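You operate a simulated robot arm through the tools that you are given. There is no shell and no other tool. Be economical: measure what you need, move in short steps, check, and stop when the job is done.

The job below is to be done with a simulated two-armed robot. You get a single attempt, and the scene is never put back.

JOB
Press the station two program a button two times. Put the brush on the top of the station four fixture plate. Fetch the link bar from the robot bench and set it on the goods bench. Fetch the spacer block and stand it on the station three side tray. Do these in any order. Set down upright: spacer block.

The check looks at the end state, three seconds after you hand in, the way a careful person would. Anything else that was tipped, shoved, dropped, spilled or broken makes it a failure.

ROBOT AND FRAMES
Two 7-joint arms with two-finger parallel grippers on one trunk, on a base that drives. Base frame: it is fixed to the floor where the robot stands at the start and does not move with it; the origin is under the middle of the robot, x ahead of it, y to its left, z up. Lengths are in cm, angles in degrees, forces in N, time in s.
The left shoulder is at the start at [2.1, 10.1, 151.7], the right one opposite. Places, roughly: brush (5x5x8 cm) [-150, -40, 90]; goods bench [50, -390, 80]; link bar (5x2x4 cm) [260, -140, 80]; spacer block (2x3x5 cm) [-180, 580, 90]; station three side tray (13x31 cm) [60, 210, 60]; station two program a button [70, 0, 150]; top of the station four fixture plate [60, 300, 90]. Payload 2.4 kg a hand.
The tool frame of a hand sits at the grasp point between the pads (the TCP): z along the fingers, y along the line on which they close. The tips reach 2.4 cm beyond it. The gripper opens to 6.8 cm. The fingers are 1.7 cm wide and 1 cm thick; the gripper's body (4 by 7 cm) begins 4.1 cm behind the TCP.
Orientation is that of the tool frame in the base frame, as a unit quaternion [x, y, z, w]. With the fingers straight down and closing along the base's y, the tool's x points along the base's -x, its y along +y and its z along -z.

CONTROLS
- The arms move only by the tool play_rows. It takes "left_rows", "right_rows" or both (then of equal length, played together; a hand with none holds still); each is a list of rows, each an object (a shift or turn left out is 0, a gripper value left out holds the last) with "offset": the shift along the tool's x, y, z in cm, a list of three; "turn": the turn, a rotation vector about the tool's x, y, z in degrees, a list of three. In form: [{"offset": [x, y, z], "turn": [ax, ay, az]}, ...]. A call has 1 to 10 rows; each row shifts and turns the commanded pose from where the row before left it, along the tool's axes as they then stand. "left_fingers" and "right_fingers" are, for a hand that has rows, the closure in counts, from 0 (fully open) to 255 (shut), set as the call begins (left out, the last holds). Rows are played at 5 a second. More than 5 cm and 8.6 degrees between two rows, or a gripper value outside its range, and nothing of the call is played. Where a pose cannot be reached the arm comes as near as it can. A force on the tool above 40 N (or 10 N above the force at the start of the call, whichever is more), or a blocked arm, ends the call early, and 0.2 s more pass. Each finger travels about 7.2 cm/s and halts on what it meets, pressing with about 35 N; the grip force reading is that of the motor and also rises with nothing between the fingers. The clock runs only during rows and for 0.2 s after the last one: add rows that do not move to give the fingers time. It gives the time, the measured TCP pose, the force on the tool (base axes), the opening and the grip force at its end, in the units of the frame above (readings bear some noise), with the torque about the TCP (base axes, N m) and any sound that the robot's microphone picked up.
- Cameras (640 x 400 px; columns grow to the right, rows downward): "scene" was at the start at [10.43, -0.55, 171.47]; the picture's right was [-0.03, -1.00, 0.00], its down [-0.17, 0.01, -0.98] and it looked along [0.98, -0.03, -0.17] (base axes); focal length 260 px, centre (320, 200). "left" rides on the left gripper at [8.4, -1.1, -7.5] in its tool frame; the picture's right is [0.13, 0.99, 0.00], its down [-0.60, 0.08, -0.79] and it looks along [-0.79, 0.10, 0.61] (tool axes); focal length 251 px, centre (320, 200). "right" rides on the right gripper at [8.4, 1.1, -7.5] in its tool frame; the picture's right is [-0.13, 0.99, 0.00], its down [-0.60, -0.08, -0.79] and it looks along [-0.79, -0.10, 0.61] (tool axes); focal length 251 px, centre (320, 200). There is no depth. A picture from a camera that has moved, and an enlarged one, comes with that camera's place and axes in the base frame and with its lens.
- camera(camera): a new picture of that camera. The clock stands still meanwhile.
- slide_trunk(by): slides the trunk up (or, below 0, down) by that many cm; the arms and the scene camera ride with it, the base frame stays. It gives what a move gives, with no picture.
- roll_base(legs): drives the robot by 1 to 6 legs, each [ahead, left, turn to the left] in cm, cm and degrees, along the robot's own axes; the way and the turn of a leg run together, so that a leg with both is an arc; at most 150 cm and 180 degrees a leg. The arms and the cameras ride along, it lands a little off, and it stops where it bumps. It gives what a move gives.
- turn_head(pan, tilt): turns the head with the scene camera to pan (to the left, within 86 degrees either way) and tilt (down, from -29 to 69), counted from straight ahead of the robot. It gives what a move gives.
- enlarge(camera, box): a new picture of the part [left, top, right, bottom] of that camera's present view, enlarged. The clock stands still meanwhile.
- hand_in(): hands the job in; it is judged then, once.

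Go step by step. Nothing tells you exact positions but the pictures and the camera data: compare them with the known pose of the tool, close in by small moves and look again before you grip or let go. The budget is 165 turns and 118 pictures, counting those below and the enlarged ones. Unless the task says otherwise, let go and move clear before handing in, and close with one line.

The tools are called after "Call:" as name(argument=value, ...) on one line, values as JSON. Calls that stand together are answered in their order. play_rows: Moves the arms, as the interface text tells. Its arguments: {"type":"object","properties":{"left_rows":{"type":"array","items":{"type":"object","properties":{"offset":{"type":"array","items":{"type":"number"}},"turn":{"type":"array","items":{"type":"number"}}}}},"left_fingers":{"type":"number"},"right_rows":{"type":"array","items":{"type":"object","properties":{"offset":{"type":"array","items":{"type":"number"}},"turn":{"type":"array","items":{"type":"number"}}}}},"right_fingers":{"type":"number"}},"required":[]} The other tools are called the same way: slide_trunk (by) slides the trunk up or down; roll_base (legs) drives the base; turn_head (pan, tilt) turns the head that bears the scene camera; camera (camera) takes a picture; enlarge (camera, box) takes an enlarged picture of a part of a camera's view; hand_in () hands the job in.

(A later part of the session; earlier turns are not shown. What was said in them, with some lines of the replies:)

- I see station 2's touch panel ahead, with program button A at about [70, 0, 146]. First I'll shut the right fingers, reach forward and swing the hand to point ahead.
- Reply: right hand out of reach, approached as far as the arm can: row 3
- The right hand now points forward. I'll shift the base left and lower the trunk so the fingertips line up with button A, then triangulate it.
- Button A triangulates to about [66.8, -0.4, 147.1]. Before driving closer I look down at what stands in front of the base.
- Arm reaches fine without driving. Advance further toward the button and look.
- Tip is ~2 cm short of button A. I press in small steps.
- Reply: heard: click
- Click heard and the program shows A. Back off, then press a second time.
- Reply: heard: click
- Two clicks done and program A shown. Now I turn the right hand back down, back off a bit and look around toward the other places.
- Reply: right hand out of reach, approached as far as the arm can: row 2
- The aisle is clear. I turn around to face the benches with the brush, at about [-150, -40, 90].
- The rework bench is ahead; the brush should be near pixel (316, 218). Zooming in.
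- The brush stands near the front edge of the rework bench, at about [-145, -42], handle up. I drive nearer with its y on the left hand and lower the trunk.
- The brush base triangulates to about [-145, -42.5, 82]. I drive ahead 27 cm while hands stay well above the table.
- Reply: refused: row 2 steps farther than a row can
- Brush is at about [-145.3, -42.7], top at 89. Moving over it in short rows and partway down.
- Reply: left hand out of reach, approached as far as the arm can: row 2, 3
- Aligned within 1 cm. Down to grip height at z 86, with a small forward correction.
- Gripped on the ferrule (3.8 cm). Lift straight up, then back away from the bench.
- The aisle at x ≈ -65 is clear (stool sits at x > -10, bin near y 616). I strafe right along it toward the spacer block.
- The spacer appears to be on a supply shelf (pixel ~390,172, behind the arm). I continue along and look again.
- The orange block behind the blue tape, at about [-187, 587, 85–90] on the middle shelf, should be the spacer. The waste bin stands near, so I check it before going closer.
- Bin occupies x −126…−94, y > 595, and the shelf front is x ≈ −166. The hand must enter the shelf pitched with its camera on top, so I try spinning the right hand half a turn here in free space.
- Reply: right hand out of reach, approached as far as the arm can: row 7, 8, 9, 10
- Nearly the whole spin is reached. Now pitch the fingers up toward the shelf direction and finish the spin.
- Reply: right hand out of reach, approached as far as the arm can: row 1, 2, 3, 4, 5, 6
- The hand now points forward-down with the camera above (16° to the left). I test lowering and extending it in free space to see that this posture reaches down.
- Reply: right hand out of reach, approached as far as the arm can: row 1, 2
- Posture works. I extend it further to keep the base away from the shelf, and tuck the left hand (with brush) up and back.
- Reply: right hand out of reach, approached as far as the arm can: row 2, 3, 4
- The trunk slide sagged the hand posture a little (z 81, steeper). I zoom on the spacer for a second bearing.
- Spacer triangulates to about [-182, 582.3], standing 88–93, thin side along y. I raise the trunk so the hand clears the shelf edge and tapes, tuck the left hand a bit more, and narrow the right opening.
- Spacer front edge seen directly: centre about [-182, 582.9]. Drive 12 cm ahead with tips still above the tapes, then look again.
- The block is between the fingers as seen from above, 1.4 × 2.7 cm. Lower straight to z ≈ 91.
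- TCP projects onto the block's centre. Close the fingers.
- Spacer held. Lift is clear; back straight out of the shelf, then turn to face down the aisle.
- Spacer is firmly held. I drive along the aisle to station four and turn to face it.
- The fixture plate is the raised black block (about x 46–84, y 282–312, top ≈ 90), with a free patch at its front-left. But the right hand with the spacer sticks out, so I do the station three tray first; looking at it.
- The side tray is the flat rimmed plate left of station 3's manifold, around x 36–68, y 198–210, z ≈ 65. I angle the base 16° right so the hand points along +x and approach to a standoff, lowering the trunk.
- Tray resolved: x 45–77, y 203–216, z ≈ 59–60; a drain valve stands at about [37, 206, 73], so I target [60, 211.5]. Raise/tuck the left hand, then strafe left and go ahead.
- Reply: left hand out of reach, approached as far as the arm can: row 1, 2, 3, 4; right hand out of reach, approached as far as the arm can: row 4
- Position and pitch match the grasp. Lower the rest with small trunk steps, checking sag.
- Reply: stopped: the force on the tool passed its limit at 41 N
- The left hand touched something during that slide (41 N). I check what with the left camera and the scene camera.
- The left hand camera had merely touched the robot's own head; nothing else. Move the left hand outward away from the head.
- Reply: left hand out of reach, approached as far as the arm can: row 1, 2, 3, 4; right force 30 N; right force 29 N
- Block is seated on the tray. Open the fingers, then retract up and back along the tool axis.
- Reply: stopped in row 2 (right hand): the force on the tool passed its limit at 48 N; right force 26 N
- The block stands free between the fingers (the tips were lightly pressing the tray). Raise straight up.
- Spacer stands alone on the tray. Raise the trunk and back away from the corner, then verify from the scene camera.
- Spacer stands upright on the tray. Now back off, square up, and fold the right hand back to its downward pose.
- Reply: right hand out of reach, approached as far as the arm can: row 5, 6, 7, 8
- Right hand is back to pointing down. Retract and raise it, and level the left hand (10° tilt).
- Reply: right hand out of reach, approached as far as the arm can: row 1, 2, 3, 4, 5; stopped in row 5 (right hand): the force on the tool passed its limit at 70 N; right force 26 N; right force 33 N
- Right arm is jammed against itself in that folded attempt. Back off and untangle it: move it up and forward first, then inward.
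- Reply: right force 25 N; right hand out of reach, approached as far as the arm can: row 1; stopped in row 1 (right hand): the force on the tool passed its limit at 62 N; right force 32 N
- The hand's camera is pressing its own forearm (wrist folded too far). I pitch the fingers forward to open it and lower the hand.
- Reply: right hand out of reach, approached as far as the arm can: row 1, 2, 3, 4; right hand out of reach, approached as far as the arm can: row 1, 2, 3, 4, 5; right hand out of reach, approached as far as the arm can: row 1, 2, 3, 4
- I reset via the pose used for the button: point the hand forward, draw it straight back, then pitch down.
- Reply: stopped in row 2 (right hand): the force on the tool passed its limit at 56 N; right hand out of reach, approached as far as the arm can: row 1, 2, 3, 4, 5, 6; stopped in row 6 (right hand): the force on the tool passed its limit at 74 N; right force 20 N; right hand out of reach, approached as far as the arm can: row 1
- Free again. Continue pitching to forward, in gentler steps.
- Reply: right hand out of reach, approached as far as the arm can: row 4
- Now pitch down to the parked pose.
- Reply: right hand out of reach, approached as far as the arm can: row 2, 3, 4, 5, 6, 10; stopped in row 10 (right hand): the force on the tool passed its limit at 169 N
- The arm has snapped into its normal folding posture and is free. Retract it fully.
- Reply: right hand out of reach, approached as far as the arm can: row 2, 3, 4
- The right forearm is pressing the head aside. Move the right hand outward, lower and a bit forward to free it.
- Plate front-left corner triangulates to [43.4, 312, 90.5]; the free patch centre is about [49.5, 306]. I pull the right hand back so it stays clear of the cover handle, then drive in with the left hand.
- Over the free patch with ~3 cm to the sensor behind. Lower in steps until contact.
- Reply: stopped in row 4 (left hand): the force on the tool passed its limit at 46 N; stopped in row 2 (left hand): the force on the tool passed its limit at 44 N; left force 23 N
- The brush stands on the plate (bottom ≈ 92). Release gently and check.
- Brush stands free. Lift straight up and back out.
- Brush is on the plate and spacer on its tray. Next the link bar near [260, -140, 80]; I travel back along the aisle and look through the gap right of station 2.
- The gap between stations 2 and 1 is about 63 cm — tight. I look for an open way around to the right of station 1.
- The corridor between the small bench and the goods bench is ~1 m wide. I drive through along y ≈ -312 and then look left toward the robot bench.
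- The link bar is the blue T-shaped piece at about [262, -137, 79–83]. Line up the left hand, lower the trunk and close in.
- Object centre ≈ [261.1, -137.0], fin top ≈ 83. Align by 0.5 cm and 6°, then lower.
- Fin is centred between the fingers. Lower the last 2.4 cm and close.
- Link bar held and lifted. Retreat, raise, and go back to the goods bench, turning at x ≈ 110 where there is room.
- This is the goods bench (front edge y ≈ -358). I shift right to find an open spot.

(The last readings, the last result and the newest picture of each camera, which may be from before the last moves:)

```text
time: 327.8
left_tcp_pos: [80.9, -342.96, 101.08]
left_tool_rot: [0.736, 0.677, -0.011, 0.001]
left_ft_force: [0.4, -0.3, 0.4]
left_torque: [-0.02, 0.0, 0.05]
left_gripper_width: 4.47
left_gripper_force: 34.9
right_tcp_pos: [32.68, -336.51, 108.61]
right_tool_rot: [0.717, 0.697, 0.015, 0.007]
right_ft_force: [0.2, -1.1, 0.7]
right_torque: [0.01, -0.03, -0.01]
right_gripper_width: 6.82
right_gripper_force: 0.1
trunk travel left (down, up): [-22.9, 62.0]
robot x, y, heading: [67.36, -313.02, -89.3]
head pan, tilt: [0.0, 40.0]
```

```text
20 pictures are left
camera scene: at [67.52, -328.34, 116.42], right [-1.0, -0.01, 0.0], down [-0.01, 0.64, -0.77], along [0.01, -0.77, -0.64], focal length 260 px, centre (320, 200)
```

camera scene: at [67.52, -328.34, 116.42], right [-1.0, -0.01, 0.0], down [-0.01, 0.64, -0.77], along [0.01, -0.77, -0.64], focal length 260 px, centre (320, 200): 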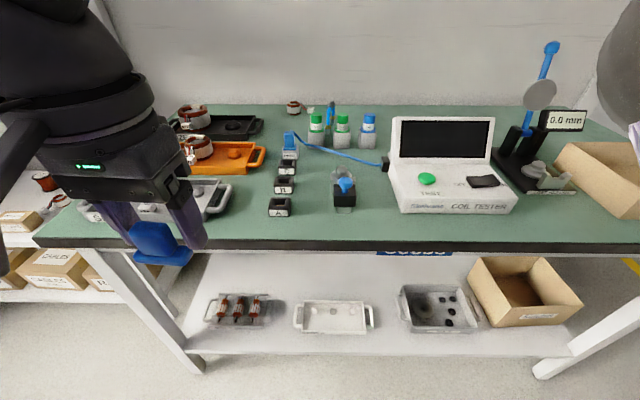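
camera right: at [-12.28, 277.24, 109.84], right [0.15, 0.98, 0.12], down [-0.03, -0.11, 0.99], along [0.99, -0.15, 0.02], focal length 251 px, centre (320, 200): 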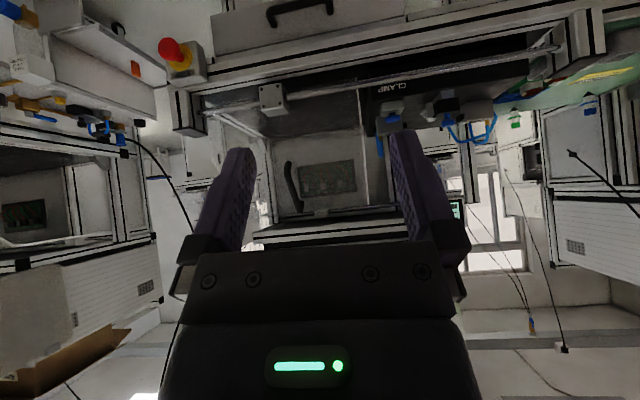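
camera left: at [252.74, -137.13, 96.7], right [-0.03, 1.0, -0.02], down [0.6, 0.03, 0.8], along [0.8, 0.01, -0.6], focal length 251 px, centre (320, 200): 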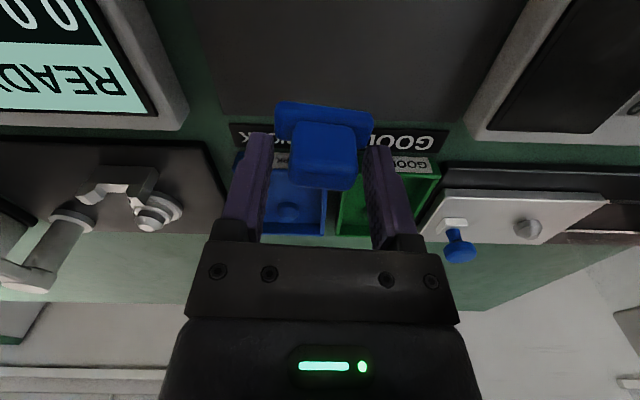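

I choose an open spot near the front, about [69.4, -366], between the small cubes and the black holder. Drive 14 ahead and 11.5 right, then extend.

Call:
roll_base(legs=[[0, -11.5, 0], [14, 0, 0]])

Call:
play_rows(left_rows=[{"offset": [-3, 0, 0]}, {"offset": [-3, 0, 0]}, {"offset": [-2.5, 0, 2]}, {"offset": [0, 0, 3]}, {}])

Call:
camera(camera="scene")

Call:
camera(camera="left")

```text
time: 330.0
left_tcp_pos: [69.68, -357.1, 101.19]
left_tool_rot: [0.736, 0.676, -0.011, 0.0]
left_ft_force: [-0.2, -0.2, 0.5]
left_torque: [0.02, -0.02, 0.0]
left_gripper_width: 4.48
left_gripper_force: 35.2
right_tcp_pos: [21.35, -350.51, 108.61]
right_tool_rot: [0.717, 0.697, 0.015, 0.007]
right_ft_force: [-0.6, -0.5, -0.4]
right_torque: [-0.03, 0.01, -0.01]
right_gripper_width: 6.8
right_gripper_force: 0.2
trunk travel left (down, up): [-22.9, 62.0]
robot x, y, heading: [55.76, -326.97, -89.3]
head pan, tilt: [0.0, 40.0]
```

```text
time: 331.2
left_tcp_pos: [68.87, -365.72, 96.24]
left_tool_rot: [0.736, 0.677, -0.011, 0.001]
left_ft_force: [0.5, 0.3, -0.4]
left_torque: [0.04, 0.02, 0.0]
left_gripper_width: 4.48
left_gripper_force: 34.9
right_tcp_pos: [21.29, -350.42, 108.68]
right_tool_rot: [0.717, 0.697, 0.016, 0.008]
right_ft_force: [0.4, 0.7, 0.0]
right_torque: [0.01, 0.0, 0.03]
right_gripper_width: 6.79
right_gripper_force: 0.0
trunk travel left (down, up): [-22.9, 62.0]
robot x, y, heading: [56.02, -326.98, -89.1]
head pan, tilt: [0.0, 40.0]
```

```text
19 pictures are left
camera scene: at [56.16, -342.4, 116.41], right [-1.0, -0.01, 0.0], down [-0.01, 0.64, -0.77], along [0.01, -0.77, -0.64], focal length 260 px, centre (320, 200)
```

scene: 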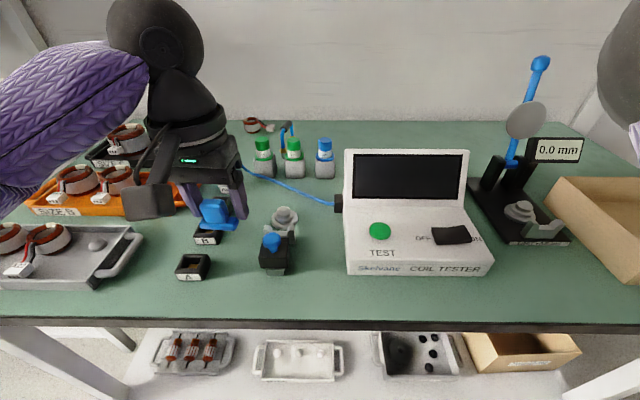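

```text
18 pictures are left
camera left: at [68.41, -357.07, 103.6], right [1.0, 0.04, -0.02], down [0.04, -0.6, 0.8], along [0.03, -0.8, -0.6], focal length 251 px, centre (320, 200)
```

left: 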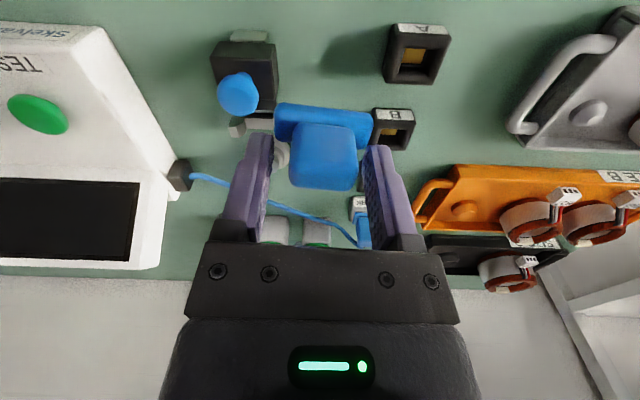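

Shift 1.1 cm back and left for clearance from the black holder, then lower.

Call:
play_rows(left_rows=[{"offset": [1.1, 1.1, 0]}, {"offset": [0, 0, 4]}, {"offset": [0, 0, 4]}, {"offset": [0, 0, 2.5]}, {}])

Call:
camera(camera="scene")

```text
time: 332.4
left_tcp_pos: [69.71, -364.81, 85.72]
left_tool_rot: [0.737, 0.676, -0.011, 0.001]
left_ft_force: [0.2, 0.0, -0.7]
left_torque: [-0.01, -0.03, 0.01]
left_gripper_width: 4.47
left_gripper_force: 35.5
right_tcp_pos: [21.28, -350.52, 108.72]
right_tool_rot: [0.717, 0.697, 0.015, 0.008]
right_ft_force: [0.5, -0.1, 0.3]
right_torque: [-0.01, 0.01, -0.02]
right_gripper_width: 6.81
right_gripper_force: 0.0
trunk travel left (down, up): [-22.9, 62.0]
robot x, y, heading: [55.75, -327.2, -89.2]
head pan, tilt: [0.0, 40.0]
```

```text
17 pictures are left
camera scene: at [56.16, -342.4, 116.41], right [-1.0, -0.01, 0.0], down [-0.01, 0.64, -0.77], along [0.01, -0.77, -0.64], focal length 260 px, centre (320, 200)
```

scene: 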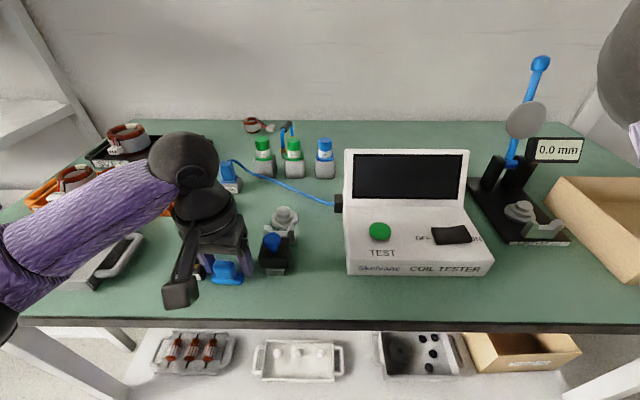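

Call:
play_rows(left_rows=[{"offset": [0, 0, 0.5]}, {"offset": [0, 0, 0.4]}, {"offset": [0, 0, 0.4]}, {}])

Call:
enlarge(camera="scene", box=[150, 220, 310, 320])

```text
time: 333.4
left_tcp_pos: [69.68, -364.74, 84.58]
left_tool_rot: [0.736, 0.677, -0.013, 0.002]
left_ft_force: [3.1, -5.8, 31.4]
left_torque: [0.04, -0.21, -0.03]
left_gripper_width: 4.52
left_gripper_force: 35.1
right_tcp_pos: [21.33, -350.47, 108.64]
right_tool_rot: [0.717, 0.697, 0.015, 0.008]
right_ft_force: [-0.5, -0.2, 0.5]
right_torque: [-0.02, 0.02, -0.01]
right_gripper_width: 6.79
right_gripper_force: 0.2
trunk travel left (down, up): [-22.9, 62.0]
robot x, y, heading: [56.28, -327.3, -89.1]
head pan, tilt: [0.0, 40.0]
```

```text
4.00 times, centred on (230, 270) of scene
camera zoom: at [56.12, -342.28, 116.45], right [-1.0, -0.01, 0.0], down [-0.01, 0.64, -0.77], along [0.01, -0.77, -0.64], focal length 1038 px, centre (680, -80)
```

zoom: 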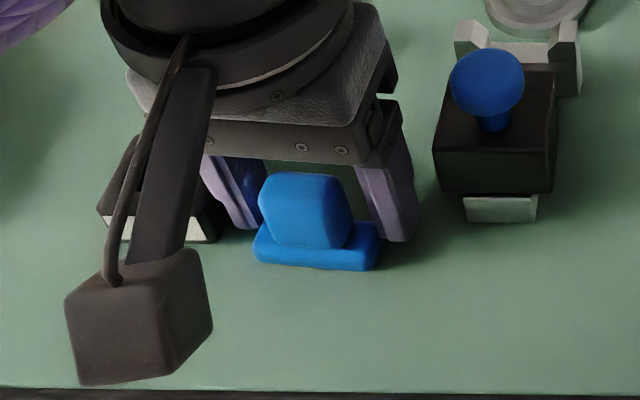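

The bar rests on the bench (31 N). Open just enough, then lift straight up.

Call:
play_rows(left_rows=[{}, {}], left_fingers=55)

Call:
play_rows(left_rows=[{"offset": [0, 0, -1]}, {"offset": [0, 0, -3]}, {"offset": [0, 0, -4]}, {"offset": [0, 0, -5]}, {"offset": [4, 0, -2]}, {"offset": [4, 0, 0]}, {}])

Call:
camera(camera="scene")

```text
time: 334.0
left_tcp_pos: [69.82, -364.82, 84.47]
left_tool_rot: [0.736, 0.677, -0.01, 0.001]
left_ft_force: [-1.3, 1.0, 1.4]
left_torque: [0.03, -0.08, 0.06]
left_gripper_width: 5.25
left_gripper_force: 0.1
right_tcp_pos: [21.17, -350.36, 108.58]
right_tool_rot: [0.717, 0.697, 0.016, 0.007]
right_ft_force: [1.1, -0.9, 0.1]
right_torque: [-0.01, -0.01, -0.03]
right_gripper_width: 6.78
right_gripper_force: 0.1
trunk travel left (down, up): [-22.9, 62.0]
robot x, y, heading: [55.98, -327.04, -89.6]
head pan, tilt: [0.0, 40.0]
```

```text
time: 335.6
left_tcp_pos: [70.7, -356.52, 99.31]
left_tool_rot: [0.736, 0.677, -0.011, 0.0]
left_ft_force: [-0.3, 0.0, 0.0]
left_torque: [0.0, 0.01, 0.04]
left_gripper_width: 5.32
left_gripper_force: 0.1
right_tcp_pos: [21.33, -350.65, 108.76]
right_tool_rot: [0.717, 0.697, 0.015, 0.007]
right_ft_force: [-0.1, -0.5, -0.1]
right_torque: [0.01, -0.01, 0.02]
right_gripper_width: 6.8
right_gripper_force: 0.1
trunk travel left (down, up): [-22.9, 62.0]
robot x, y, heading: [55.98, -327.24, -89.0]
head pan, tilt: [0.0, 40.0]
```

```text
15 pictures are left
camera scene: at [56.16, -342.39, 116.41], right [-1.0, -0.01, 0.0], down [-0.01, 0.64, -0.77], along [0.01, -0.77, -0.64], focal length 260 px, centre (320, 200)
```

scene: 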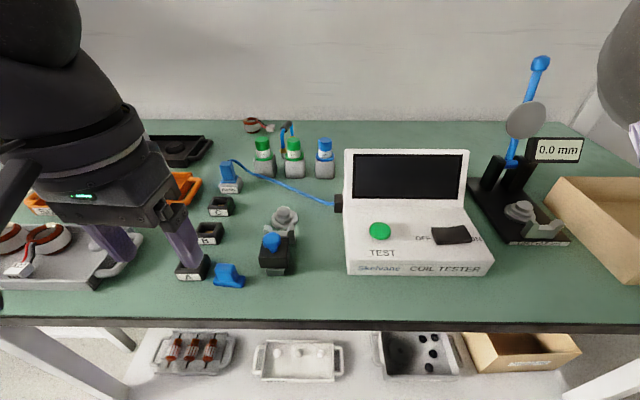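

The link bar rests on the goods bench and neighbours are untouched. Back away and hand in.

Call:
roll_base(legs=[[-14, 0, 0]])

Call:
hand_in()

```text
time: 336.9
left_tcp_pos: [70.65, -342.5, 99.37]
left_tool_rot: [0.736, 0.676, -0.011, 0.0]
left_ft_force: [-0.5, -0.7, 0.0]
left_torque: [0.02, -0.01, 0.03]
left_gripper_width: 5.33
left_gripper_force: 0.0
right_tcp_pos: [21.2, -336.5, 108.65]
right_tool_rot: [0.717, 0.697, 0.016, 0.007]
right_ft_force: [0.7, -0.6, -0.4]
right_torque: [0.0, -0.04, -0.01]
right_gripper_width: 6.82
right_gripper_force: 0.1
trunk travel left (down, up): [-22.9, 62.0]
robot x, y, heading: [55.79, -313.17, -89.1]
head pan, tilt: [0.0, 40.0]
```

```text
The job is handed in.
```

I finished all four tasks and handed the job in: button A pressed twice, brush on the station four plate, spacer block upright on the station three side tray, link bar on the goods bench.
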